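You operate a simulated robot arm through the tools that you are given. There is no shell and no other tool.

You are at the controls of a simulated two-armed robot. One attempt, no reset.

Task
Set the code switches as the module's label says, then restart the control box.
Fine: key off while you set them; key on again and press start; the ready lamp stays on. Pinch, drop and damage nothing.
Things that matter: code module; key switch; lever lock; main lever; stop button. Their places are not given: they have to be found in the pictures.

Only the result counts: the job must be done as asked and must still hold three seconds after the hand-in. Knocking over, shifting, dropping, spilling or breaking anything else fails it.

Robot
Two 7-joint arms with fingered hands on one trunk that stands fixed in place. Base frame: the origin is at the foot of the trunk, x ahead of it, y to its left, z up. Units: cm, degrees, N and s.
The left shoulder is at [3.1, 12, 113.8], the right one opposite. With the tool pointing down near the work surface each hand reaches from about 28 to 70 cm from the base axis, measured 20 degrees to its own side. Payload 4 kg a hand.
The TCP of each hand is the grasp point between the finger pads, 1.9 cm short of the fingertips. In the tool frame z runs along the fingers and y along their closing line. The gripper opens to 12 cm; its body begins 5.3 cm behind the TCP. The gripper is a hand of 3 fingers: y runs from the thumb to the fingers, the wrist lies at [0, 0, -21.9] in the tool frame.
Orientation is told as [roll, pitch, yaw] about the base's x, y, z axes, in that order, counted from this pose: with the fingers straight down and closing along the base's y, the tool's x points along the base's -x, its y along +y and its z along -z.

Tools
- The arms move only by the tool move_arm. It takes "left_increments", "right_increments" or both (then of equal length, played together; a hand with none holds still); each is a list of rows, each a list of 6 numbers: the shift along the base's x, y, z in cm, then the turn, a rotation vector about the base's x, y, z in degrees. In form: [[x, y, z, wx, wy, wz], ...]. A call has 1 to 20 rows; each row is the pose to reach, as a shift and turn from the pose commanded when the call began. Rows are played at 5 a second. More than 5 cm and 8.6 degrees between two rows, and nothing of the call is played. A pose out of reach is approached as far as the arm can. The call stops where the force on the tool passes 40 N (or 10 N more than at its start, if that is more) or the arm is blocked; 0.2 s more then pass. In this call time passes only in rows, and 0.2 s behind the last. It gives the time, the measured TCP pose, the force on the tool (base axes), the opening and the grip force at its end, in the units of the frame above (readings bear some noise), with the torque about the TCP (base axes, N m) and any sound that the robot's microphone picked up.
- Cameras (640 x 400 px; columns grow to the right, rows downward): "scene" is now at [6.39, -0.95, 169.14]; the picture's right is [-0.09, -1.00, 0.00], its down [-0.70, 0.06, -0.71] and it looks along [0.71, -0.06, -0.70] (base axes); focal length 336 px, centre (320, 200). "left" rides on the left gripper at [-6.6, -0.4, -7.9] in its tool frame; the picture's right is [0.05, -1.00, 0.00], its down [0.76, 0.04, -0.64] and it looks along [0.64, 0.04, 0.77] (tool axes); focal length 251 px, centre (320, 200). "right" rides on the right gripper at [6.6, -0.4, -7.9] in its tool frame; the picture's right is [0.05, 1.00, 0.00], its down [-0.76, 0.04, -0.64] and it looks along [-0.64, 0.03, 0.77] (tool axes); focal length 251 px, centre (320, 200).
- capture(camera): a new picture of that camera. No time passes.
- raise_lower(by): moves the trunk up (or, below 0, down) by that many cm; the arms and the scene camera ride with it, the base frame stays. It gives what a move gives, with no picture.
- curl_fingers(finger1, finger2, thumb_bend, hand): sets how far each is bent, from 0 (flat) to 1 (curled in); at 0.3 the hand is open as for a grip, at 0.7 the pads meet at the TCP. One left out holds its place. A second passes; each finger stops where it meets its share of the squeeze, and holds until it gets a number again. It is the only way to open and close the hand. It gives what a move gives, with no picture; readings hold the bend of each and the force on the fingers (four entries, about 0 where the hand has none), thumb and palm.
- head_to(pan, tilt): turns the head with the scene camera to pan (to the left, within 120 degrees either way) and tilt (down, from -29 to 69), counted from straight ahead of the robot. It gives what a move gives.
- pixel_to_xyz(camera, pixels): for up to 12 pixels [column, row] of the newest picture of that camera ("zoom" is the newest enlarged one), the place [x, y, z] in the base frame of the surface seen there, good to about 0.2 cm. No time passes.
- zoom(camera, box): a new picture of the part [left, top, right, bottom] of that camera's present view, enlarged. No time passes.
- hand_in(): hands the job in; it is judged then, once.

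Open the grippers and draw the arms clear of the work before you hand the job in, unless the task says otherwise.

The tools are called after "Request:" by a JSON object that holds its "fn" and its "kwargs". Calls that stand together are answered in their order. move_arm: Moves the arms, as the interface text tells. Its arguments: {"type":"object","properties":{"left_increments":{"type":"array","items":{"type":"array","items":{"type":"number"}}},"right_increments":{"type":"array","items":{"type":"array","items":{"type":"number"}}}},"required":[]} The other tools are called the same way: raise_lower (by) moves the trunk up or down; curl_fingers (finger1, finger2, thumb_bend, hand) moves the fingers one by one; head_to (pan, tilt) turns the head that bears the scene camera; capture (camera) takes a picture; pixel_to_xyz (camera, pixels) gives the place of the surface under pixels of a picture; zoom (camera, box) takes an enlarged picture of a part of a camera's view; hand_in () hands the job in.

At the start:

```text
time_s: 0.0
left_ee_pos: [48.59, 17.48, 133.13]
left_tool_rot: [-0.1, 0.0, -0.1]
left_wrist_force: [0.1, -0.6, -0.1]
left_ft_torque: [0.01, 0.0, 0.01]
left_grip_width: 11.99
left_gripper_force: 0.0
left_shape: jaw
left_bend: [0.3, 0.3, 0.3]
left_finger forces: [0.0, 0.0, 0.1, 0.1, 0.0, 0.0]
right_ee_pos: [55.4, -31.23, 125.47]
right_tool_rot: [0.1, 0.0, 0.0]
right_wrist_force: [0.6, 0.7, 0.3]
right_ft_torque: [0.0, -0.02, 0.0]
right_grip_width: 11.99
right_gripper_force: 0.1
right_shape: jaw
right_bend: [0.3, 0.3, 0.3]
right_finger forces: [0.0, 0.0, 0.1, 0.0, 0.1, 0.0]
trunk travel left (down, up): [-35.0, 19.0]
head pan, tilt (commanded): [-5.1, 44.4]
```

scene: 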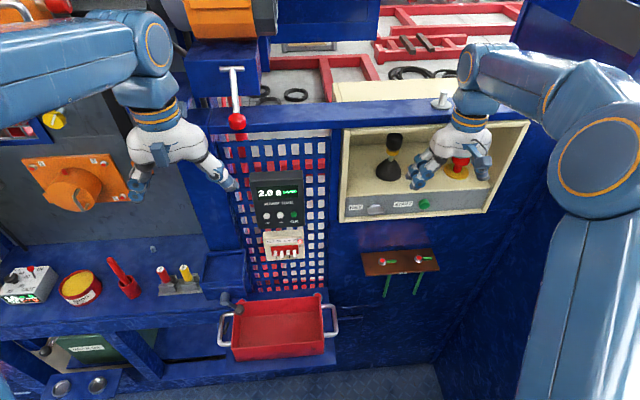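
right: 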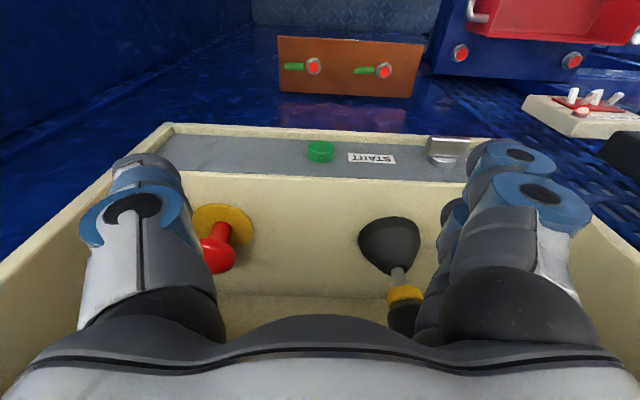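
left: 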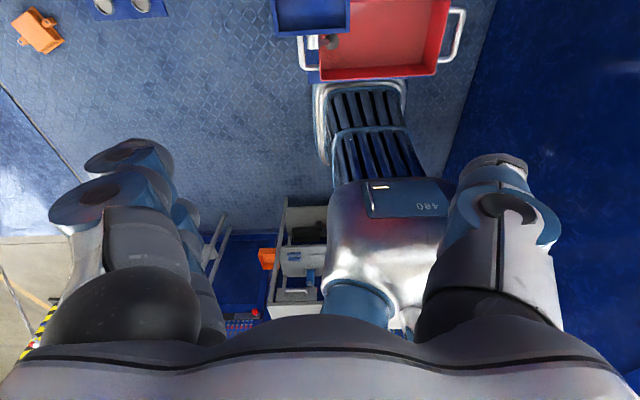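

The scene shows a cream box at about (435,170) with a black lever, a red mushroom on yellow, a green button, and a module with switches near (285,245). I zoom in on these to identify the parts.

Request:
{"fn": "zoom", "kwargs": {"camera": "scene", "box": [330, 90, 540, 230]}}

Request:
{"fn": "zoom", "kwargs": {"camera": "scene", "box": [230, 160, 340, 280]}}

Request:
{"fn": "zoom", "kwargs": {"camera": "scene", "box": [340, 230, 460, 310]}}

Request:
{"fn": "zoom", "kwargs": {"camera": "right", "box": [240, 20, 640, 300]}}

```text
2.86 times, centred on (435, 160) of scene
```

zoom: 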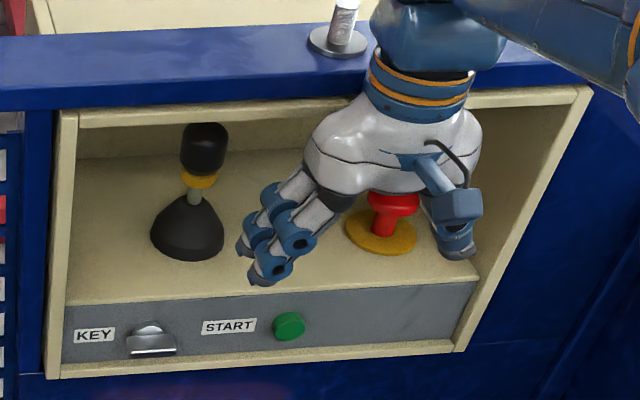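

```text
3.33 times, centred on (285, 220) of scene
```

zoom: 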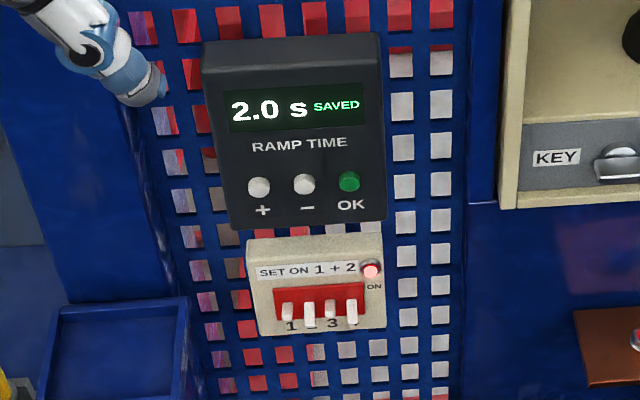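

```text
5.00 times, centred on (400, 270) of scene
```

zoom: 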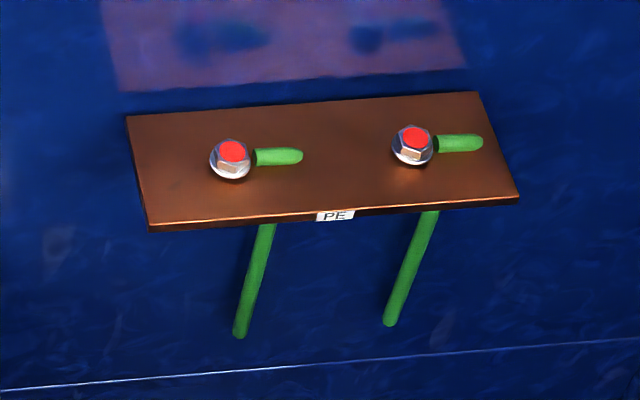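

```text
1.43 times, centred on (440, 160) of right
```

zoom: 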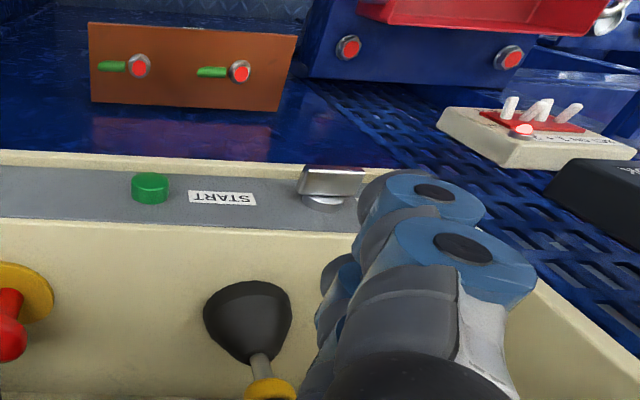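

The module label reads "SET ON 1 + 2" with four toggles at about (276–300, 247). I get 3D places of the main parts in the scene picture.

Request:
{"fn": "pixel_to_xyz", "kwargs": {"camera": "scene", "pixels": [[275, 232], [300, 230], [276, 257], [301, 255], [376, 209], [424, 204], [395, 140], [388, 168], [345, 220], [485, 212], [350, 130], [525, 122]]}}

Request:
{"fn": "zoom", "kwargs": {"camera": "scene", "box": [260, 220, 310, 265]}}

Request:
{"fn": "capture", "kwargs": {"camera": "scene"}}

```text
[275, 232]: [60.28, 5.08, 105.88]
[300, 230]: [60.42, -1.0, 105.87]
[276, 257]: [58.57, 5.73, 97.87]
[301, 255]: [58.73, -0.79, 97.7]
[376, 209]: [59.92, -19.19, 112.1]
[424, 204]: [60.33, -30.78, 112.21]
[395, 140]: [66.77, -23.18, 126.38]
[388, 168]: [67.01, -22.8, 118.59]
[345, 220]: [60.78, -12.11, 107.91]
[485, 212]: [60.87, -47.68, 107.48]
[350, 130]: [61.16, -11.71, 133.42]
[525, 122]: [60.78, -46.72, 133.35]
```

```text
8.89 times, centred on (285, 242) of scene
```

zoom: 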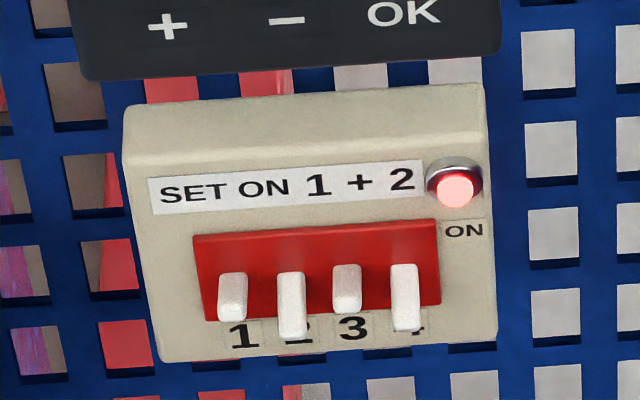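

```text
taken
```

scene: 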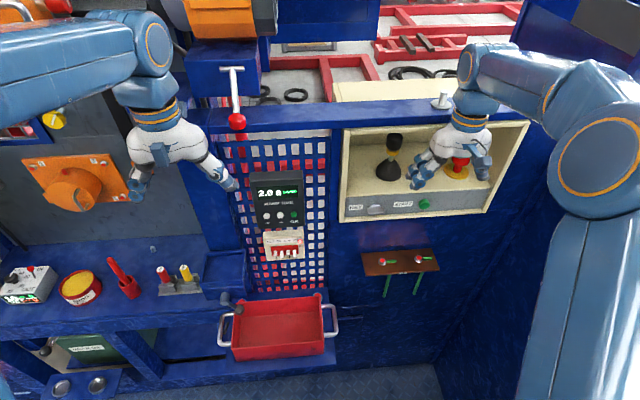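

Switches 1 and 3 seem up and 2 and 4 down, the label asks 1 + 2 on. I draw the right hand back from the box so that the whole box can be seen.

Request:
{"fn": "move_arm", "kwargs": {"right_increments": [[-3, 0, 0, 0, 0, 0], [-7, 0, 0, 0, 0, 0], [-11, -2, 0, 0, 0, 0], [-15, -5, 0, 0, 0, 0], [-18, -8, 0, 0, 0, 0]]}}

Request:
{"fn": "capture", "kwargs": {"camera": "scene"}}

Request:
{"fn": "capture", "kwargs": {"camera": "right"}}

```text
time_s: 1.2
left_ee_pos: [48.52, 17.48, 133.14]
left_tool_rot: [0.1, 0.0, 0.1]
left_wrist_force: [-0.3, -0.5, 0.3]
left_ft_torque: [0.03, 0.01, -0.02]
left_grip_width: 11.98
left_gripper_force: 0.0
left_shape: jaw
left_bend: [0.3, 0.3, 0.3]
left_finger forces: [0.0, 0.0, 0.0, 0.0, 0.0, 0.1]
right_ee_pos: [37.4, -38.94, 125.55]
right_tool_rot: [0.0, 0.0, -0.1]
right_wrist_force: [-0.4, 0.1, 0.1]
right_ft_torque: [-0.03, -0.02, -0.02]
right_grip_width: 11.99
right_gripper_force: 0.1
right_shape: jaw
right_bend: [0.3, 0.3, 0.3]
right_finger forces: [0.0, 0.1, 0.0, 0.0, 0.0, 0.0]
trunk travel left (down, up): [-35.0, 19.0]
head pan, tilt (commanded): [-5.1, 44.4]
```

```text
taken
```

scene: 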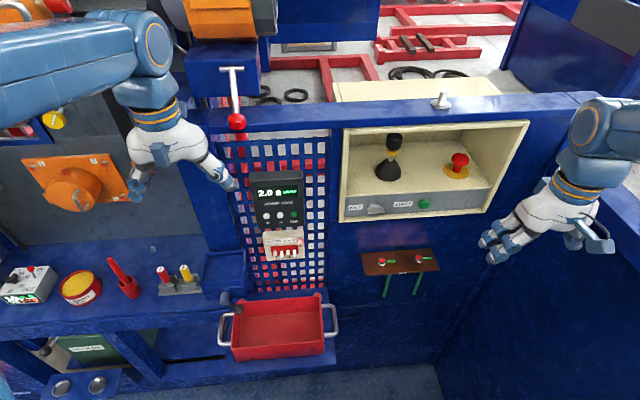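

```text
taken
```

right: 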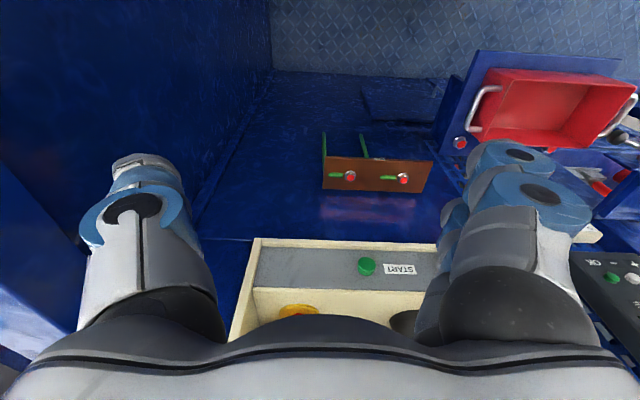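

Now the box is unobstructed. I zoom in on the lever, the red stop button, the key and start button, and the object on the top rail at (441,100).

Request:
{"fn": "zoom", "kwargs": {"camera": "scene", "box": [335, 85, 535, 225]}}

Request:
{"fn": "zoom", "kwargs": {"camera": "scene", "box": [340, 190, 440, 225]}}

Request:
{"fn": "zoom", "kwargs": {"camera": "scene", "box": [365, 125, 425, 190]}}

Request:
{"fn": "zoom", "kwargs": {"camera": "scene", "box": [435, 145, 480, 185]}}

```text
2.86 times, centred on (435, 155) of scene
```

zoom: 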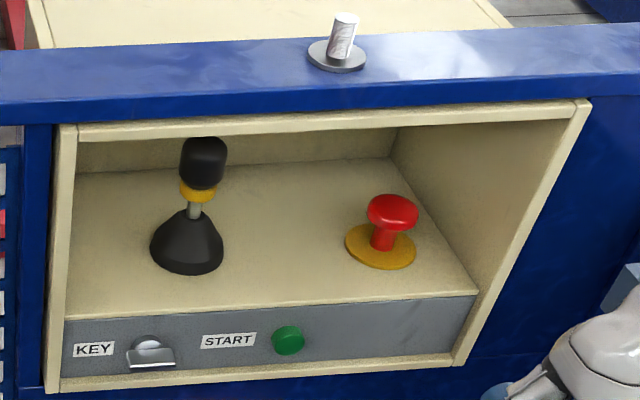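

```text
6.40 times, centred on (390, 208) of scene
```

zoom: 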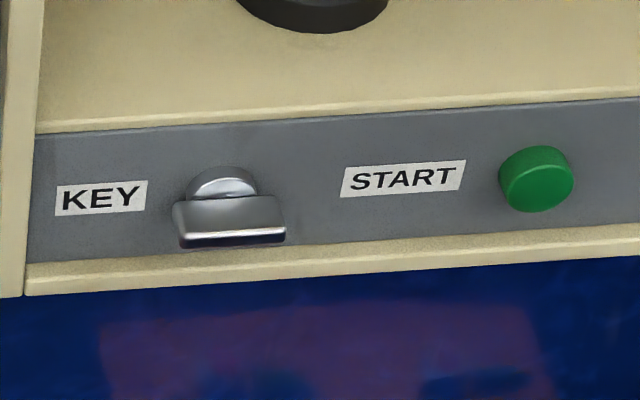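

```text
6.15 times, centred on (395, 158) of scene
```

zoom: 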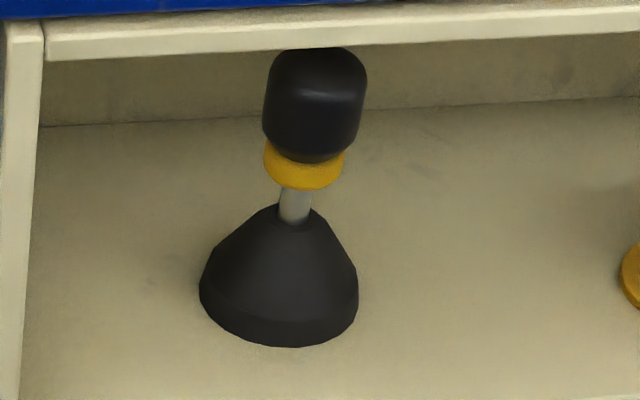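

```text
10.00 times, centred on (458, 165) of scene
```

zoom: 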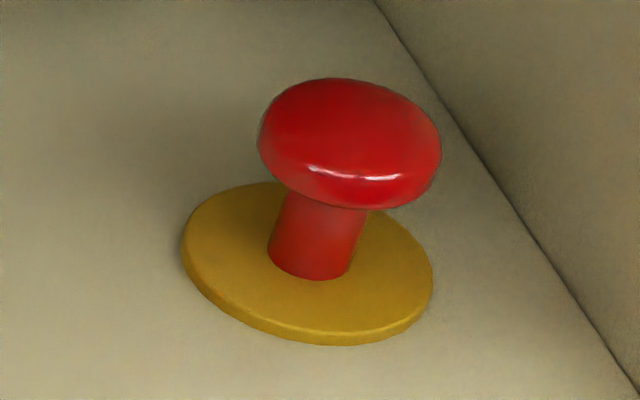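

I look at the cylinder on the top rail and get 3D points of the recess floor, back wall, lever and stop button.

Request:
{"fn": "zoom", "kwargs": {"camera": "scene", "box": [420, 85, 460, 115]}}

Request:
{"fn": "capture", "kwargs": {"camera": "scene"}}

Request:
{"fn": "pixel_to_xyz", "kwargs": {"camera": "scene", "pixels": [[350, 185], [420, 185], [470, 180], [365, 140], [430, 140], [458, 160], [457, 173], [394, 137], [393, 151], [393, 157], [388, 178], [441, 97]]}}

Request:
{"fn": "pixel_to_xyz", "kwargs": {"camera": "scene", "pixels": [[420, 195], [480, 187], [420, 151], [350, 144], [480, 150], [435, 120], [400, 218], [376, 205], [376, 211], [424, 203], [440, 105], [395, 128]]}}

```text
13.33 times, centred on (440, 100) of scene
```

zoom: 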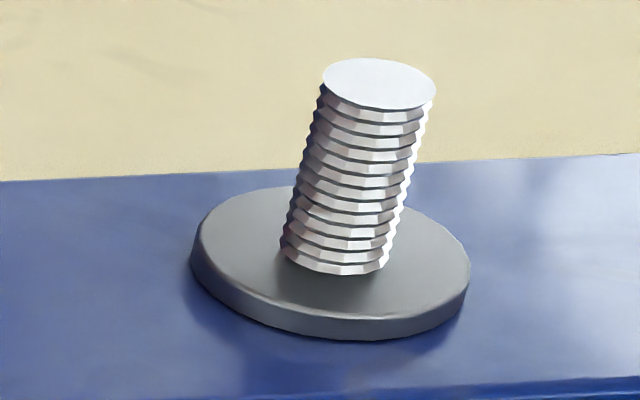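

```text
taken
```

scene: 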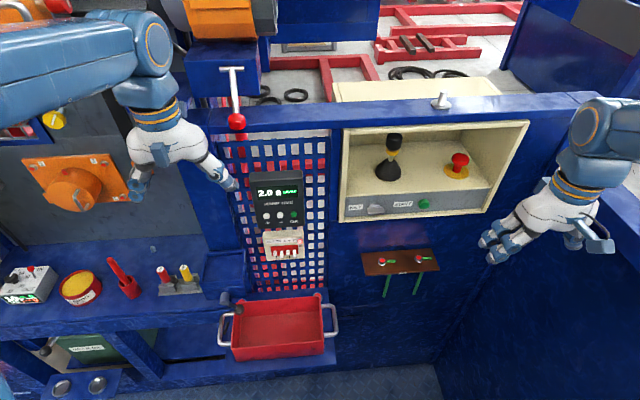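

```text
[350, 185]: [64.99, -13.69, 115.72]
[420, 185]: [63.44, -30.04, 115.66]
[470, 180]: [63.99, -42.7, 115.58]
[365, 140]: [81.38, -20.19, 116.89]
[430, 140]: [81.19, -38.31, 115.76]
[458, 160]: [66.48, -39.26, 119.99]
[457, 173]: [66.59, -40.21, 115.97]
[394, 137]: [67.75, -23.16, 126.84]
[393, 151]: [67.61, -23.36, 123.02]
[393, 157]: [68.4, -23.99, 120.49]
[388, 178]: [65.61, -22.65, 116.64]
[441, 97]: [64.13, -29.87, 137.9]
```

```text
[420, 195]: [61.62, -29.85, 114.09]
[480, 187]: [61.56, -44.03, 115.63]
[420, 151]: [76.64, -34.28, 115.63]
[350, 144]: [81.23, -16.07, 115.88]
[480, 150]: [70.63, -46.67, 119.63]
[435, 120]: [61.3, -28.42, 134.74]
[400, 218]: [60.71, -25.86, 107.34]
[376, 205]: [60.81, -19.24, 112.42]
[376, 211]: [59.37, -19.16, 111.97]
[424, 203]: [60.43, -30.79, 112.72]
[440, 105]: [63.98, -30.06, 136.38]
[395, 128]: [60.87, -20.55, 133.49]
```

The recess floor is at z≈115.6 with the lever upright at (68,-23) and the stop mushroom raised at (67,-39.5). Before lowering the trunk for a more frontal view I check the heights of things beneath the hands.

Request:
{"fn": "pixel_to_xyz", "kwargs": {"camera": "scene", "pixels": [[150, 250], [120, 290], [225, 262], [30, 270], [80, 185], [185, 275], [280, 310], [565, 270], [500, 260], [235, 120], [238, 75], [230, 298]]}}

Request:
{"fn": "zoom", "kwargs": {"camera": "scene", "box": [0, 90, 260, 310]}}

Request:
{"fn": "zoom", "kwargs": {"camera": "scene", "box": [0, 250, 360, 400]}}

```text
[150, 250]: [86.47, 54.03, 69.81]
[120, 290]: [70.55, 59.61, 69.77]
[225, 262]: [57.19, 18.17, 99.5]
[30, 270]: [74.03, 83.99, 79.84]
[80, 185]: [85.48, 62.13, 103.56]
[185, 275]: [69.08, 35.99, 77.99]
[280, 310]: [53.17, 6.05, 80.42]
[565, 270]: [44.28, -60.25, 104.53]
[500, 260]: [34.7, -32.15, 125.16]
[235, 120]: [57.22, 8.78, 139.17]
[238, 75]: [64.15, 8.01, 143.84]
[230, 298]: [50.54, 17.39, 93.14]
```

```text
1.82 times, centred on (130, 200) of scene
```

zoom: 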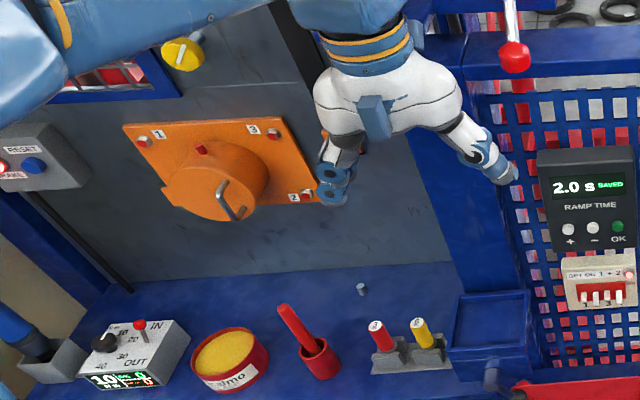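

```text
1.78 times, centred on (180, 325) of scene
```

zoom: 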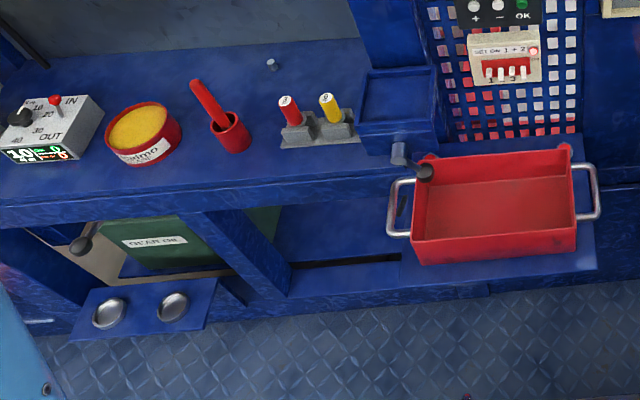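

The tray at (57,18,99) and a side wall at y≈-60 could matter. I pan the head right to see where the right arm is relative to that wall.

Request:
{"fn": "head_to", "kwargs": {"pan": -50, "tilt": 45}}

Request:
{"fn": "capture", "kwargs": {"camera": "scene"}}

Request:
{"fn": "pixel_to_xyz", "kwargs": {"camera": "scene", "pixels": [[60, 200], [120, 60], [200, 60], [300, 60], [400, 60], [500, 60], [320, 150], [320, 250], [450, 250], [550, 150], [150, 300], [60, 330]]}}

```text
time_s: 2.3
left_ee_pos: [48.63, 17.52, 133.03]
left_tool_rot: [-0.1, 0.0, 0.0]
left_wrist_force: [-0.1, 0.4, -0.3]
left_ft_torque: [0.01, 0.04, -0.01]
left_grip_width: 11.98
left_gripper_force: 0.1
left_shape: jaw
left_bend: [0.3, 0.3, 0.3]
left_finger forces: [0.1, 0.1, 0.1, 0.0, 0.0, 0.0]
right_ee_pos: [37.47, -38.82, 125.44]
right_tool_rot: [-0.1, 0.0, 0.0]
right_wrist_force: [-0.2, -0.4, 0.2]
right_ft_torque: [0.03, 0.0, -0.01]
right_grip_width: 11.98
right_gripper_force: 0.0
right_shape: jaw
right_bend: [0.3, 0.3, 0.3]
right_finger forces: [0.0, 0.0, 0.1, 0.0, 0.1, 0.0]
trunk travel left (down, up): [-35.0, 19.0]
head pan, tilt (commanded): [-50.0, 45.0]
```

```text
taken
```

scene: 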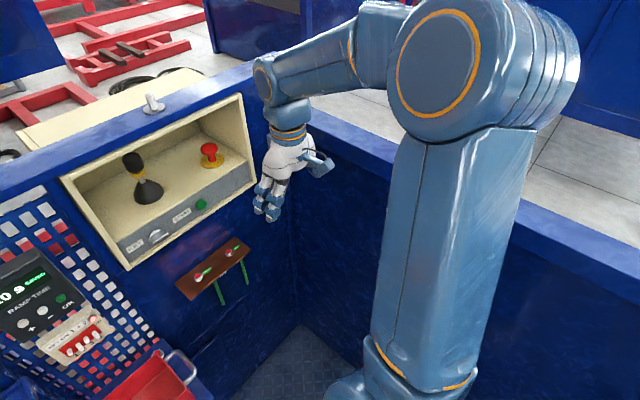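

```text
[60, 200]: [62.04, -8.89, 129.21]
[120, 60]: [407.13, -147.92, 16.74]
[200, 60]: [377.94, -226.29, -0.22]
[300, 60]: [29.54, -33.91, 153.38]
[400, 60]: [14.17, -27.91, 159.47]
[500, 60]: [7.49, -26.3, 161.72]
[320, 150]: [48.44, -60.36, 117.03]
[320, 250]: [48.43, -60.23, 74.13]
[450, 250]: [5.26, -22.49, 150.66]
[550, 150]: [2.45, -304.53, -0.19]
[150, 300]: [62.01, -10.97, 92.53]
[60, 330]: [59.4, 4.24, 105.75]
```

From this head angle the module is at (85,345) and the box at (165,190). I zoom on each.

Request:
{"fn": "zoom", "kwargs": {"camera": "scene", "box": [30, 290, 130, 370]}}

Request:
{"fn": "zoom", "kwargs": {"camera": "scene", "box": [100, 180, 250, 275]}}

Request:
{"fn": "zoom", "kwargs": {"camera": "scene", "box": [60, 80, 260, 210]}}

```text
5.00 times, centred on (80, 330) of scene
```

zoom: 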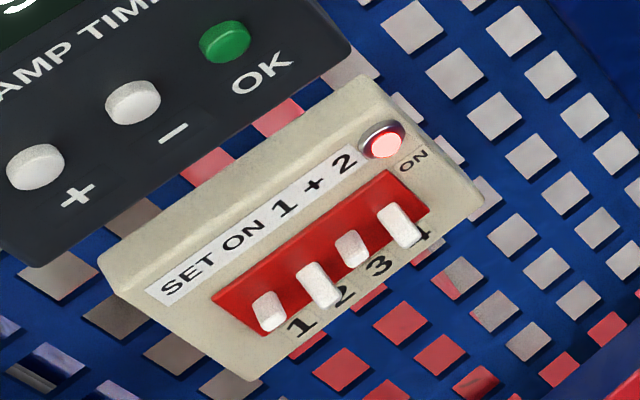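

```text
4.21 times, centred on (175, 228) of scene
```

zoom: 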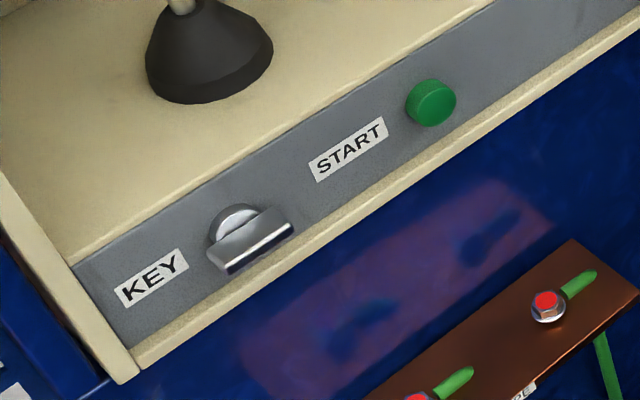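

```text
3.08 times, centred on (160, 145) of scene
```

zoom: 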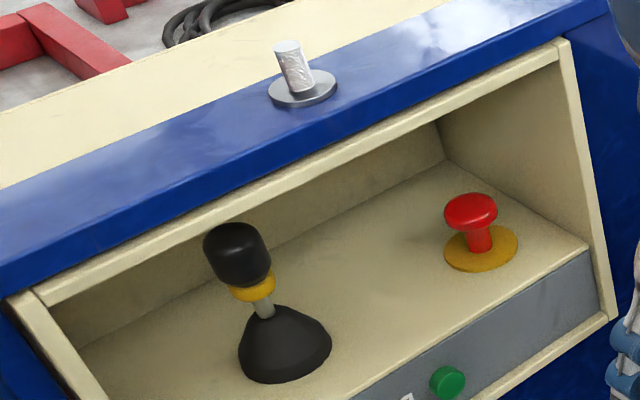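

The module's levers 1 and 3 are short (tilted up), 2 and 4 point down, and its lamp glows red. I look around higher up for a ready lamp.

Request:
{"fn": "head_to", "kwargs": {"pan": 0, "tilt": 15}}

Request:
{"fn": "capture", "kwargs": {"camera": "scene"}}

Request:
{"fn": "head_to", "kwargs": {"pan": 45, "tilt": 40}}

Request:
{"fn": "capture", "kwargs": {"camera": "scene"}}

```text
time_s: 3.5
left_ee_pos: [48.6, 17.5, 133.05]
left_tool_rot: [0.0, -0.1, -0.1]
left_wrist_force: [-0.2, 0.1, 0.2]
left_ft_torque: [0.01, 0.0, 0.02]
left_grip_width: 12.01
left_gripper_force: 0.0
left_shape: jaw
left_bend: [0.3, 0.3, 0.3]
left_finger forces: [0.1, 0.1, 0.1, 0.0, 0.0, 0.1]
right_ee_pos: [37.39, -38.76, 125.49]
right_tool_rot: [0.1, 0.0, 0.0]
right_wrist_force: [-0.3, -0.1, 0.5]
right_ft_torque: [0.02, 0.01, -0.02]
right_grip_width: 11.99
right_gripper_force: 0.0
right_shape: jaw
right_bend: [0.3, 0.3, 0.3]
right_finger forces: [0.1, 0.0, 0.0, 0.0, 0.0, 0.0]
trunk travel left (down, up): [-35.0, 19.0]
head pan, tilt (commanded): [0.0, 15.0]
```

```text
taken
```

scene: 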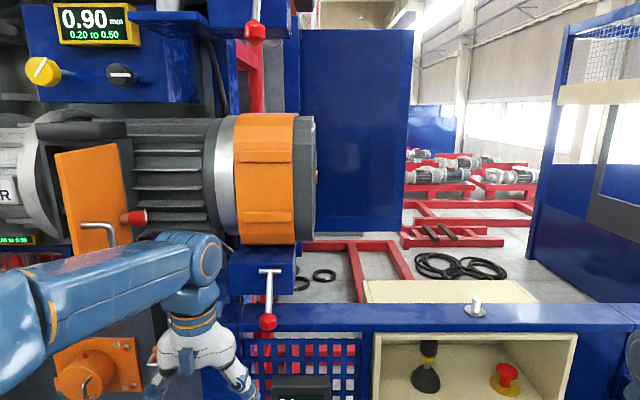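

```text
time_s: 4.6
left_ee_pos: [48.7, 17.55, 133.05]
left_tool_rot: [0.0, -0.1, 0.0]
left_wrist_force: [-0.1, -0.1, 0.6]
left_ft_torque: [0.03, 0.03, 0.0]
left_grip_width: 11.99
left_gripper_force: 0.1
left_shape: jaw
left_bend: [0.3, 0.3, 0.3]
left_finger forces: [0.0, 0.1, 0.1, 0.0, 0.0, 0.1]
right_ee_pos: [37.5, -38.78, 125.51]
right_tool_rot: [0.0, 0.0, 0.0]
right_wrist_force: [0.6, -0.2, 0.5]
right_ft_torque: [-0.01, -0.01, 0.0]
right_grip_width: 12.0
right_gripper_force: 0.0
right_shape: jaw
right_bend: [0.3, 0.3, 0.3]
right_finger forces: [0.0, 0.0, 0.0, 0.0, 0.0, 0.1]
trunk travel left (down, up): [-35.0, 19.0]
head pan, tilt (commanded): [45.0, 40.0]
```

```text
taken
```

scene: 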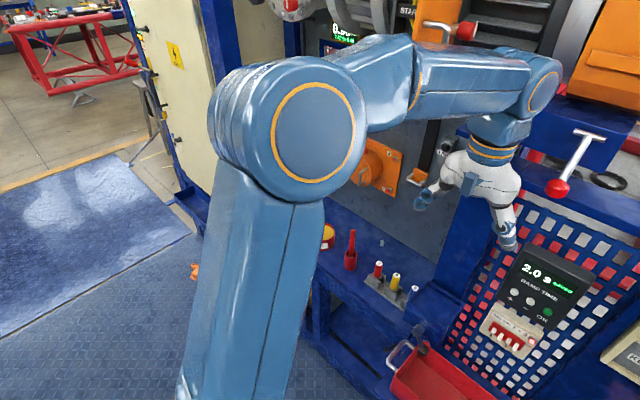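

I look back to the front and first retract the left hand a little away from the tray, while turning the right hand to point forward (+x) in small steps.

Request:
{"fn": "head_to", "kwargs": {"pan": -8, "tilt": 44}}

Request:
{"fn": "move_arm", "kwargs": {"left_increments": [[-3, 0.5, 0, 0, 0, 0], [-6, 1, 0, 0, 0, 0], [-9, 2, 0, 0, 0, 0], [-12, 3, 0, 0, 0, 0], [-15, 4, 0, 0, 0, 0], [-15, 4, 0, 0, 0, 0], [-15, 4, 0, 0, 0, 0], [-15, 4, 0, 0, 0, 0], [-15, 4, 0, 0, 0, 0], [-15, 4, 0, 0, 0, 0], [-15, 4, 0, 0, 0, 0], [-15, 4, 0, 0, 0, 0]], "right_increments": [[1, 1, -1, 0, -7.5, 0], [2, 2, -2, 0, -15, 0], [3, 3, -3, 0, -22.5, 0], [4, 4, -4, 0, -30, 0], [5, 5, -5, 0, -37.5, 0], [6, 6, -6, 0, -45, 0], [7, 7, -7, 0, -52.5, 0], [8, 8, -8, 0, -60, 0], [9, 9, -9, 0, -67.5, 0], [10, 10, -10, 0, -75, 0], [11, 11, -11, 0, -82.5, 0], [12, 12, -12, 0, -90, 0]]}}

Request:
{"fn": "capture", "kwargs": {"camera": "scene"}}

Request:
{"fn": "capture", "kwargs": {"camera": "right"}}

```text
time_s: 5.8
left_ee_pos: [48.54, 17.5, 133.01]
left_tool_rot: [0.0, 0.0, 0.0]
left_wrist_force: [-0.5, -0.3, 0.1]
left_ft_torque: [-0.01, -0.05, -0.04]
left_grip_width: 12.0
left_gripper_force: 0.0
left_shape: jaw
left_bend: [0.3, 0.3, 0.3]
left_finger forces: [0.0, 0.0, 0.1, 0.0, 0.1, 0.0]
right_ee_pos: [37.32, -38.72, 125.58]
right_tool_rot: [0.0, 0.0, 0.0]
right_wrist_force: [-0.8, 0.1, 0.0]
right_ft_torque: [-0.04, 0.01, 0.0]
right_grip_width: 12.01
right_gripper_force: 0.0
right_shape: jaw
right_bend: [0.3, 0.3, 0.3]
right_finger forces: [0.1, 0.1, 0.0, 0.0, 0.0, 0.1]
trunk travel left (down, up): [-35.0, 19.0]
head pan, tilt (commanded): [-8.0, 44.0]
```

```text
time_s: 8.4
left_ee_pos: [33.57, 21.62, 133.05]
left_tool_rot: [0.0, 0.2, 0.1]
left_wrist_force: [0.2, -0.1, -0.4]
left_ft_torque: [0.01, -0.01, 0.0]
left_grip_width: 12.02
left_gripper_force: 0.0
left_shape: jaw
left_bend: [0.3, 0.3, 0.3]
left_finger forces: [0.1, 0.1, 0.1, 0.1, 0.1, 0.1]
right_ee_pos: [49.64, -27.41, 113.61]
right_tool_rot: [133.2, -89.9, -133.2]
right_wrist_force: [-0.1, 0.1, 0.5]
right_ft_torque: [-0.03, 0.04, 0.0]
right_grip_width: 12.0
right_gripper_force: 0.0
right_shape: jaw
right_bend: [0.3, 0.3, 0.3]
right_finger forces: [0.0, 0.0, 0.0, 0.0, 0.0, 0.0]
right hand out of reach, approached as far as the arm can: row 6
trunk travel left (down, up): [-35.0, 19.0]
head pan, tilt (commanded): [-8.0, 44.0]
```

```text
taken
```

scene: 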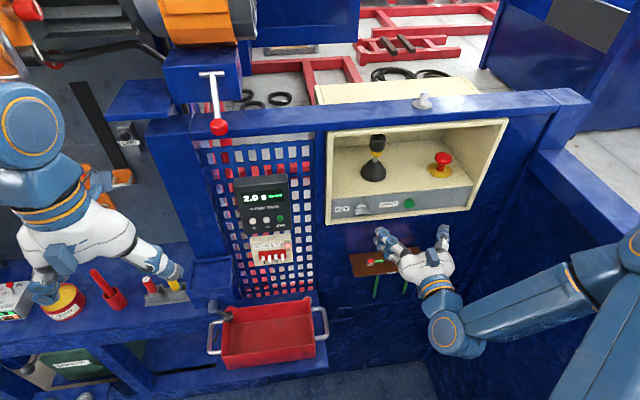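

```text
taken
```

right: 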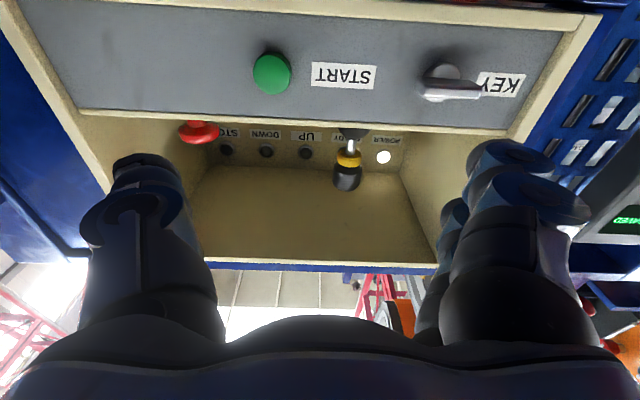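

The right hand camera shows lamps on the back wall of the recess around (220–400,150). I zoom in on them.

Request:
{"fn": "zoom", "kwargs": {"camera": "right", "box": [170, 110, 430, 210]}}

Request:
{"fn": "zoom", "kwargs": {"camera": "right", "box": [230, 30, 540, 130]}}

Request:
{"fn": "pixel_to_xyz", "kwargs": {"camera": "right", "pixels": [[272, 75], [445, 72], [480, 90], [425, 92], [384, 157], [306, 153], [266, 152], [348, 180], [350, 160], [200, 130], [300, 50], [500, 55]]}}

```text
2.46 times, centred on (300, 160) of right
```

zoom: 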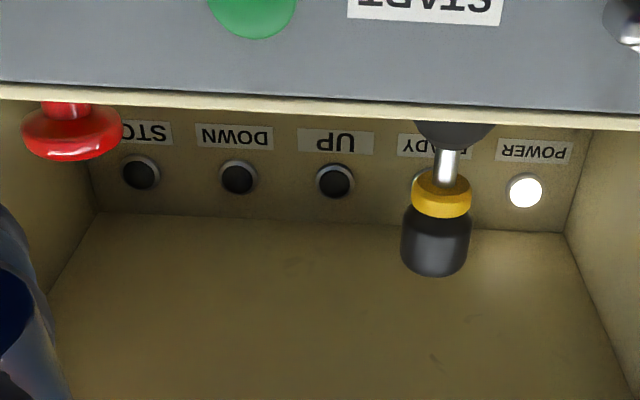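

```text
2.06 times, centred on (385, 80) of right
```

zoom: 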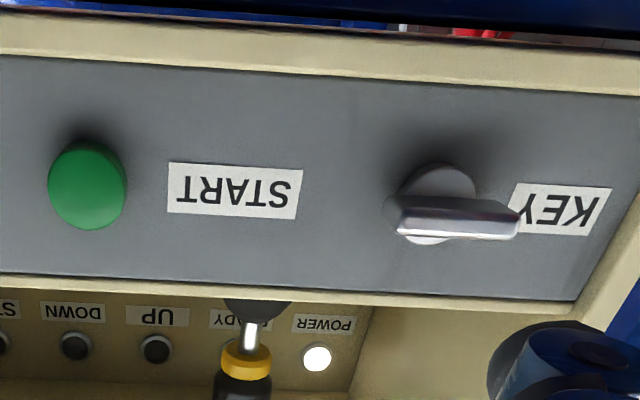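

```text
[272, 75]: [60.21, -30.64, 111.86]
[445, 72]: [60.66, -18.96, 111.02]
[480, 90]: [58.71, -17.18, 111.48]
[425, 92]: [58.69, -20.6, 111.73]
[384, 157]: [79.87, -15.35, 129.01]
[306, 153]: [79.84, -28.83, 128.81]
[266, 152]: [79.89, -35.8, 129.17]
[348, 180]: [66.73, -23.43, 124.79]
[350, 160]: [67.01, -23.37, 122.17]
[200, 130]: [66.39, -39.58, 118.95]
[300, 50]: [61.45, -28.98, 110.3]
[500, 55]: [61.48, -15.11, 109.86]
```

POWER is lit white, so the key is on now; READY is hidden behind the lever. I check the PE board's position for clearance and view the hand with the scene camera.

Request:
{"fn": "pixel_to_xyz", "kwargs": {"camera": "scene", "pixels": [[352, 258], [370, 272], [376, 262], [418, 250], [378, 290], [350, 275], [395, 265], [405, 285], [270, 243], [288, 258], [320, 225], [470, 210]]}}

Request:
{"fn": "zoom", "kwargs": {"camera": "scene", "box": [320, 200, 500, 320]}}

```text
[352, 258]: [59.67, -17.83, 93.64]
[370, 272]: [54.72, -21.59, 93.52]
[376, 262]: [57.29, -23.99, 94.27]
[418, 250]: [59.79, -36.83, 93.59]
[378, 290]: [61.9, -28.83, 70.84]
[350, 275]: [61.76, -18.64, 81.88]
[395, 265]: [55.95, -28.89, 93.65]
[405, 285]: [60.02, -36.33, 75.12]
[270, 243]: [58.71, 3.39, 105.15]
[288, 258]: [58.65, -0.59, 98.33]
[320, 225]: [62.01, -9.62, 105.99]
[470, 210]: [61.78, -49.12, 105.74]
```

```text
3.33 times, centred on (410, 260) of scene
```

zoom: 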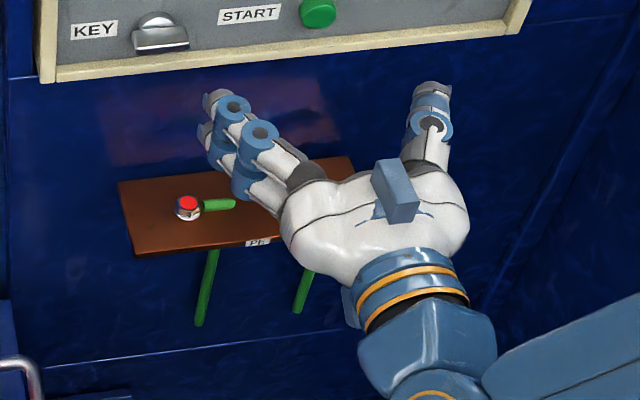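

The PE board lies at z≈93.6, well below the key at z≈111.7. I roll the right hand +90° about x (fingers above, thumb below) while moving to stand off in front of the key at y≈-19.

Request:
{"fn": "move_arm", "kwargs": {"right_increments": [[-0.4, 0.7, -0.1, 7.5, 0, 0], [-0.8, 1.4, -0.3, 15, 0, 0], [-1.2, 2.1, -0.4, 22.5, 0, 0], [-1.6, 2.8, -0.5, 30, 0, 0], [-2.0, 3.5, -0.7, 37.5, 0, 0], [-2.4, 4.2, -0.8, 45, 0, 0], [-2.4, 4.9, -0.9, 52.5, 0, 0], [-2.4, 5.6, -1.1, 60, 0, 0], [-2.4, 6.3, -1.2, 67.5, 0, 0], [-2.4, 7.0, -1.3, 75, 0, 0], [-2.4, 7.6, -1.5, 82.5, 0, 0], [-2.4, 8.2, -1.7, 90, 0, 0]]}}

Request:
{"fn": "capture", "kwargs": {"camera": "right"}}

Request:
{"fn": "capture", "kwargs": {"camera": "scene"}}

```text
time_s: 11.0
left_ee_pos: [33.51, 21.61, 133.11]
left_tool_rot: [0.0, 0.1, 0.0]
left_wrist_force: [0.5, -0.7, -0.1]
left_ft_torque: [0.0, -0.01, 0.0]
left_grip_width: 11.96
left_gripper_force: 0.1
left_shape: jaw
left_bend: [0.3, 0.3, 0.3]
left_finger forces: [0.0, 0.1, 0.1, 0.1, 0.0, 0.0]
right_ee_pos: [46.94, -19.12, 111.86]
right_tool_rot: [90.0, 0.2, -90.0]
right_wrist_force: [-0.6, -0.1, -0.7]
right_ft_torque: [0.0, 0.02, -0.03]
right_grip_width: 11.99
right_gripper_force: 0.0
right_shape: jaw
right_bend: [0.3, 0.3, 0.3]
right_finger forces: [0.1, 0.0, 0.1, 0.1, 0.1, 0.0]
trunk travel left (down, up): [-35.0, 19.0]
head pan, tilt (commanded): [-8.0, 44.0]
```

```text
taken
```

right: 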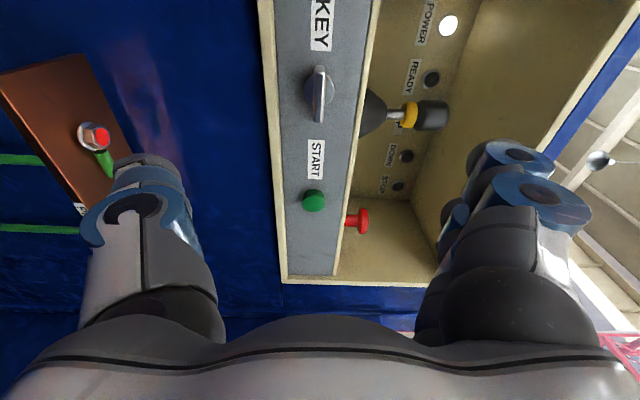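

```text
taken
```

scene: 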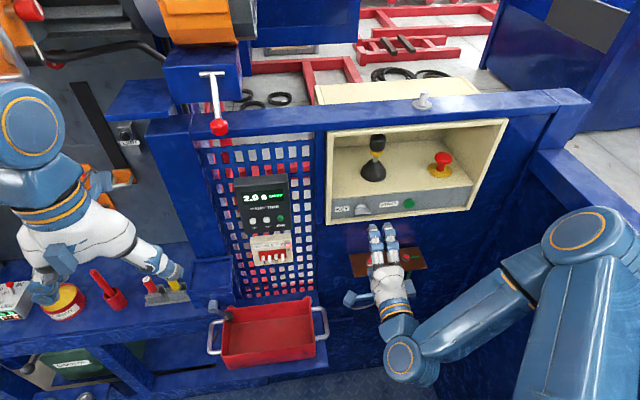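

Now the right camera shows POWER lit at (448,25) and READY at (432,78) dark. I zoom in to verify lamps and key shape.

Request:
{"fn": "zoom", "kwargs": {"camera": "right", "box": [250, 0, 470, 240]}}

Request:
{"fn": "pixel_to_xyz", "kwargs": {"camera": "right", "pixels": [[318, 70], [320, 120], [325, 95], [312, 95], [290, 95], [345, 95], [313, 200], [312, 160], [322, 85], [318, 110]]}}

Request:
{"fn": "zoom", "kwargs": {"camera": "scene", "box": [330, 190, 450, 320]}}

```text
1.67 times, centred on (360, 120) of right
```

zoom: 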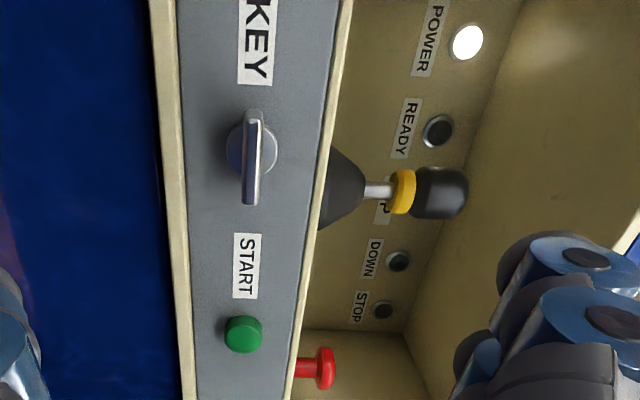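

```text
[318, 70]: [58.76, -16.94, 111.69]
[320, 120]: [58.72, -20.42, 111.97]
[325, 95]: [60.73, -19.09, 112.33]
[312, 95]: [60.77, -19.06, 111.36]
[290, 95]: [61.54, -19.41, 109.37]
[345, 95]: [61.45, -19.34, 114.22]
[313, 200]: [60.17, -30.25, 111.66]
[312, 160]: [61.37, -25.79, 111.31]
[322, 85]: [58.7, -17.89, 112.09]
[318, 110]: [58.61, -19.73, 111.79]
```

```text
3.08 times, centred on (390, 255) of scene
```

zoom: 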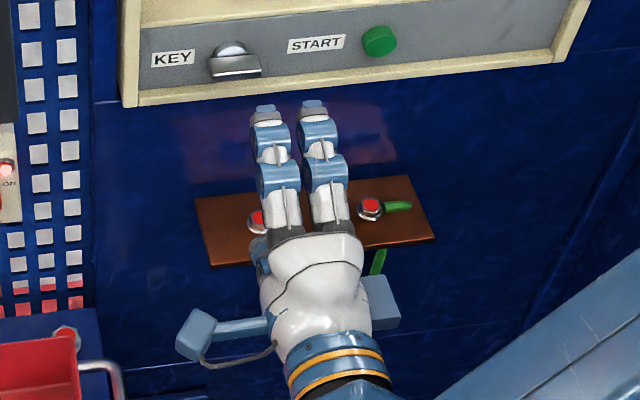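

Key rotor centre is about (60.7,-19.05,111.85), bow 4 cm along y, 0.7 cm thick, reaching x=58.6. I partly close the right fingers before approaching.

Request:
{"fn": "curl_fingers", "kwargs": {"hand": "right", "finger1": 0.55, "finger2": 0.55, "thumb_bend": 0.55}}

Request:
{"fn": "capture", "kwargs": {"camera": "right"}}

Request:
{"fn": "zoom", "kwargs": {"camera": "scene", "box": [330, 190, 450, 320]}}

```text
time_s: 12.0
left_ee_pos: [33.53, 21.72, 133.09]
left_tool_rot: [0.0, 0.1, 0.0]
left_wrist_force: [0.2, 0.2, 0.4]
left_ft_torque: [0.0, 0.0, -0.03]
left_grip_width: 11.98
left_gripper_force: 0.1
left_shape: jaw
left_bend: [0.3, 0.3, 0.3]
left_finger forces: [0.0, 0.0, 0.0, 0.0, 0.1, 0.0]
right_ee_pos: [46.94, -18.95, 111.83]
right_tool_rot: [89.9, 0.0, -90.0]
right_wrist_force: [-0.6, 0.3, 0.2]
right_ft_torque: [0.0, 0.03, 0.0]
right_grip_width: 5.35
right_gripper_force: 0.0
right_shape: fingers
right_bend: [0.55, 0.55, 0.55]
right_finger forces: [0.1, 0.1, 0.0, 0.0, 0.0, 0.0]
trunk travel left (down, up): [-35.0, 19.0]
head pan, tilt (commanded): [-8.0, 44.0]
```

```text
taken
```

right: 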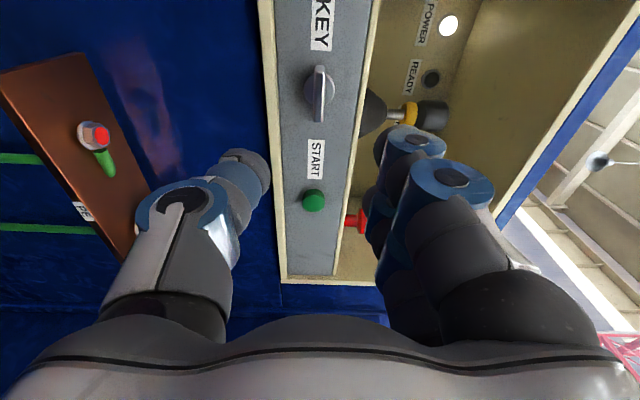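

```text
3.08 times, centred on (390, 255) of scene
```

zoom: 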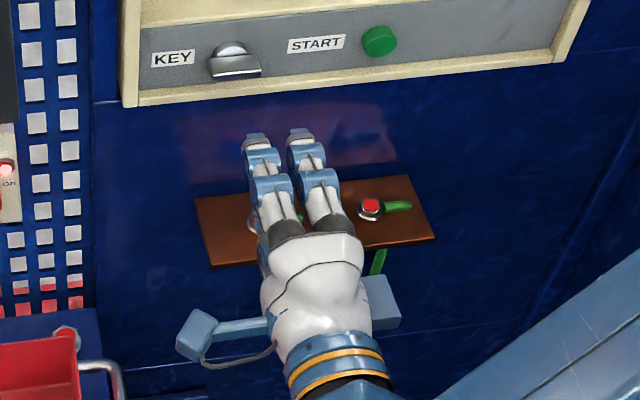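

I check where the fingertips actually are with the zoomed scene picture (tips at about (256,138) and (299,133)) and the thumb tip in the right picture at (255,162).

Request:
{"fn": "pixel_to_xyz", "kwargs": {"camera": "zoom", "pixels": [[255, 137], [257, 148], [299, 133], [301, 145], [262, 158], [307, 152]]}}

Request:
{"fn": "pixel_to_xyz", "kwargs": {"camera": "right", "pixels": [[257, 160], [250, 180], [225, 175], [390, 140], [420, 135], [385, 150], [375, 210]]}}

```text
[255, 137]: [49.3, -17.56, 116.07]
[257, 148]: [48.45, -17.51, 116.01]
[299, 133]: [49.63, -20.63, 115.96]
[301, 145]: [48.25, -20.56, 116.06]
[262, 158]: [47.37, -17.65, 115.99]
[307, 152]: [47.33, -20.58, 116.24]
```

```text
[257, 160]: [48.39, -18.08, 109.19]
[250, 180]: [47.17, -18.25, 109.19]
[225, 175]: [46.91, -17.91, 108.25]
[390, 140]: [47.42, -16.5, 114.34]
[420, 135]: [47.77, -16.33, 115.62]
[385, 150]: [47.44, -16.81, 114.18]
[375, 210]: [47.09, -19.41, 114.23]
```

At bend 0.55 the tips stand 2.7 cm ahead of the TCP and are centred on y≈-19.06. I close slightly more to 0.62 and then approach to x≈57.

Request:
{"fn": "curl_fingers", "kwargs": {"hand": "right", "finger1": 0.62, "finger2": 0.62, "thumb_bend": 0.62}}

Request:
{"fn": "move_arm", "kwargs": {"right_increments": [[3, 0, 0, 0, 0, 0], [6, 0, 0, 0, 0, 0], [8, 0, 0, 0, 0, 0], [9, 0, 0, 0, 0, 0]]}}

Request:
{"fn": "capture", "kwargs": {"camera": "right"}}

Request:
{"fn": "zoom", "kwargs": {"camera": "scene", "box": [330, 180, 430, 270]}}

```text
time_s: 13.0
left_ee_pos: [33.51, 21.63, 133.03]
left_tool_rot: [-0.1, 0.0, 0.0]
left_wrist_force: [0.2, -0.6, 0.1]
left_ft_torque: [0.02, 0.02, 0.01]
left_grip_width: 12.0
left_gripper_force: 0.0
left_shape: jaw
left_bend: [0.3, 0.3, 0.3]
left_finger forces: [0.0, 0.0, 0.0, 0.0, 0.1, 0.0]
right_ee_pos: [46.99, -18.93, 111.91]
right_tool_rot: [90.0, -0.1, -90.0]
right_wrist_force: [-0.4, 0.4, -0.2]
right_ft_torque: [-0.03, 0.02, 0.06]
right_grip_width: 3.24
right_gripper_force: 0.0
right_shape: fingers
right_bend: [0.62, 0.62, 0.62]
right_finger forces: [0.0, 0.0, 0.1, 0.1, 0.0, 0.1]
trunk travel left (down, up): [-35.0, 19.0]
head pan, tilt (commanded): [-8.0, 44.0]
```

```text
time_s: 14.0
left_ee_pos: [33.42, 21.55, 133.12]
left_tool_rot: [0.0, -0.1, 0.0]
left_wrist_force: [0.3, 0.5, 0.6]
left_ft_torque: [0.0, 0.0, 0.0]
left_grip_width: 12.01
left_gripper_force: 0.0
left_shape: jaw
left_bend: [0.3, 0.3, 0.3]
left_finger forces: [0.0, 0.0, 0.0, 0.0, 0.0, 0.0]
right_ee_pos: [55.9, -19.08, 111.85]
right_tool_rot: [90.1, 0.0, -90.1]
right_wrist_force: [0.6, 0.6, -0.1]
right_ft_torque: [0.02, 0.01, 0.02]
right_grip_width: 3.26
right_gripper_force: 0.0
right_shape: fingers
right_bend: [0.62, 0.62, 0.62]
right_finger forces: [0.0, 0.1, 0.0, 0.0, 0.0, 0.1]
trunk travel left (down, up): [-35.0, 19.0]
head pan, tilt (commanded): [-8.0, 44.0]
```

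```text
taken
```

right: 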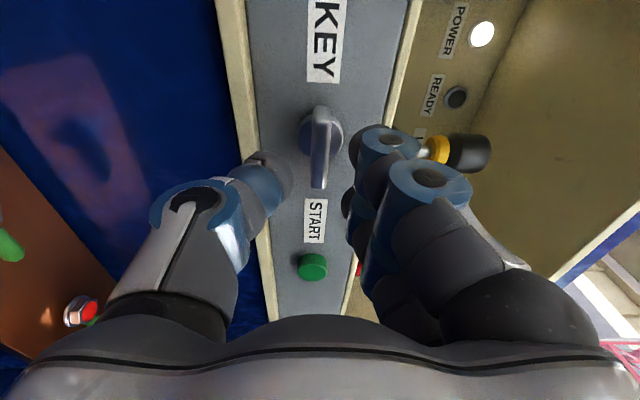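

```text
4.44 times, centred on (380, 225) of scene
```

zoom: 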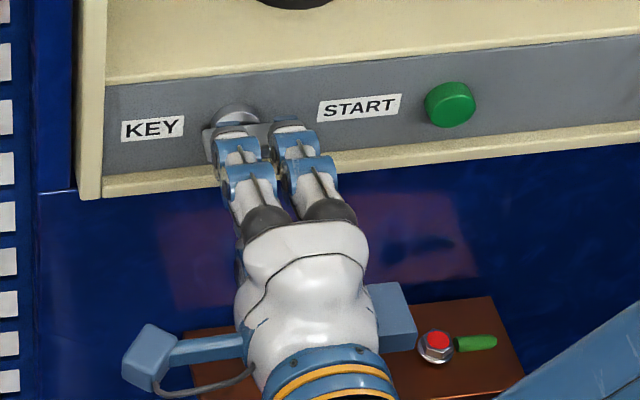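

The bow (right picture, (320,145)) lies between thumb at (275,175) and fingers at (360,170), no contact. I advance another 2.7 cm.

Request:
{"fn": "move_arm", "kwargs": {"right_increments": [[1, 0, 0, 0, 0, 0], [1.8, 0, 0, 0, 0, 0], [2.3, 0, 0, 0, 0, 0], [2.7, 0, 0, 0, 0, 0]]}}

Request:
{"fn": "capture", "kwargs": {"camera": "right"}}

Request:
{"fn": "zoom", "kwargs": {"camera": "scene", "box": [330, 180, 430, 270]}}

```text
time_s: 15.0
left_ee_pos: [33.52, 21.71, 133.05]
left_tool_rot: [0.1, -0.1, 0.0]
left_wrist_force: [-0.4, 0.4, -0.8]
left_ft_torque: [-0.02, 0.0, 0.0]
left_grip_width: 11.98
left_gripper_force: 0.1
left_shape: jaw
left_bend: [0.3, 0.3, 0.3]
left_finger forces: [0.0, 0.1, 0.0, 0.0, 0.1, 0.1]
right_ee_pos: [58.76, -19.13, 111.99]
right_tool_rot: [90.0, 0.0, -90.0]
right_wrist_force: [0.5, 0.7, 0.5]
right_ft_torque: [-0.01, -0.02, 0.01]
right_grip_width: 3.26
right_gripper_force: 0.1
right_shape: fingers
right_bend: [0.62, 0.62, 0.62]
right_finger forces: [0.0, 0.1, 0.1, 0.0, 0.1, 0.0]
trunk travel left (down, up): [-35.0, 19.0]
head pan, tilt (commanded): [-8.0, 44.0]
```

```text
taken
```

right: 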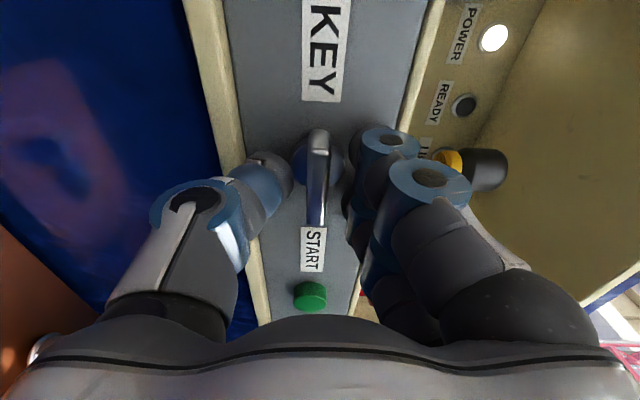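

```text
4.44 times, centred on (380, 225) of scene
```

zoom: 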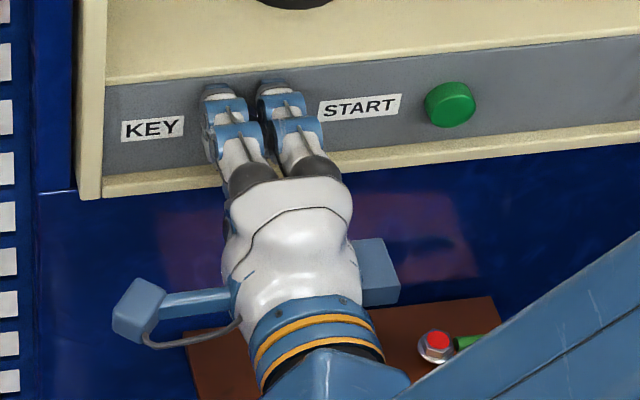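

The bow is inside the open fingers with no contact force. I close the fingers gently on it.

Request:
{"fn": "curl_fingers", "kwargs": {"hand": "right", "finger1": 0.69, "finger2": 0.69, "thumb_bend": 0.69}}

Request:
{"fn": "capture", "kwargs": {"camera": "right"}}

```text
time_s: 16.0
left_ee_pos: [33.3, 21.65, 133.01]
left_tool_rot: [0.0, -0.1, 0.1]
left_wrist_force: [0.2, -0.3, 0.3]
left_ft_torque: [0.0, 0.02, -0.01]
left_grip_width: 11.98
left_gripper_force: 0.1
left_shape: jaw
left_bend: [0.3, 0.3, 0.3]
left_finger forces: [0.0, 0.0, 0.0, 0.1, 0.0, 0.1]
right_ee_pos: [58.54, -19.12, 111.96]
right_tool_rot: [90.0, 0.0, -90.0]
right_wrist_force: [1.0, -0.9, 0.6]
right_ft_torque: [-0.01, 0.03, 0.01]
right_grip_width: 1.77
right_gripper_force: 3.2
right_shape: fingers
right_bend: [0.67, 0.67, 0.67]
right_finger forces: [1.8, 1.7, 0.1, 0.0, 3.1, 0.1]
trunk travel left (down, up): [-35.0, 19.0]
head pan, tilt (commanded): [-8.0, 44.0]
```

```text
taken
```

right: 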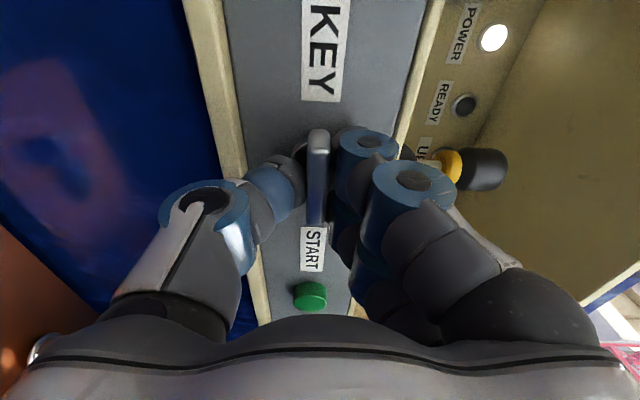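

The bow is held (1.8, 1.7 and 3.1 N). I try a small turn of -16° about x (counter-clockwise seen from the front) and read the torque.

Request:
{"fn": "move_arm", "kwargs": {"right_increments": [[0, 0, 0, -5, 0, 0], [0, 0, 0, -10, 0, 0], [0, 0, 0, -16, 0, 0]]}}

Request:
{"fn": "capture", "kwargs": {"camera": "right"}}

```text
time_s: 16.8
left_ee_pos: [33.46, 21.7, 133.24]
left_tool_rot: [-0.1, -0.1, 0.1]
left_wrist_force: [0.2, 1.0, -0.1]
left_ft_torque: [-0.01, 0.0, -0.03]
left_grip_width: 12.01
left_gripper_force: 0.0
left_shape: jaw
left_bend: [0.3, 0.3, 0.3]
left_finger forces: [0.0, 0.1, 0.0, 0.1, 0.1, 0.1]
right_ee_pos: [58.55, -18.93, 111.99]
right_tool_rot: [90.0, -16.1, -90.0]
right_wrist_force: [-0.8, 0.4, 1.9]
right_ft_torque: [0.03, -0.05, 0.03]
right_grip_width: 1.81
right_gripper_force: 3.9
right_shape: fingers
right_bend: [0.67, 0.68, 0.67]
right_finger forces: [3.5, 1.1, 0.0, 0.0, 3.5, 0.0]
trunk travel left (down, up): [-35.0, 19.0]
head pan, tilt (commanded): [-8.0, 44.0]
```

```text
taken
```

right: 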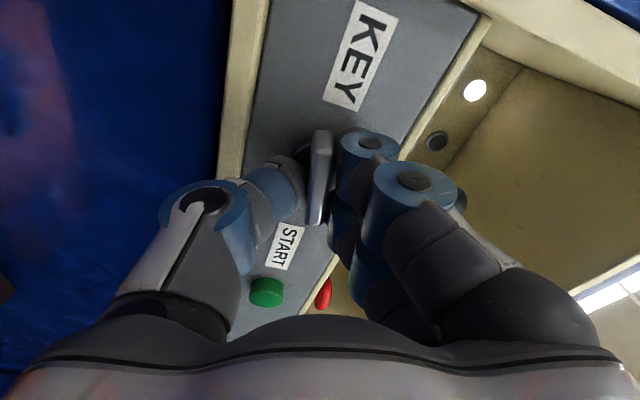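

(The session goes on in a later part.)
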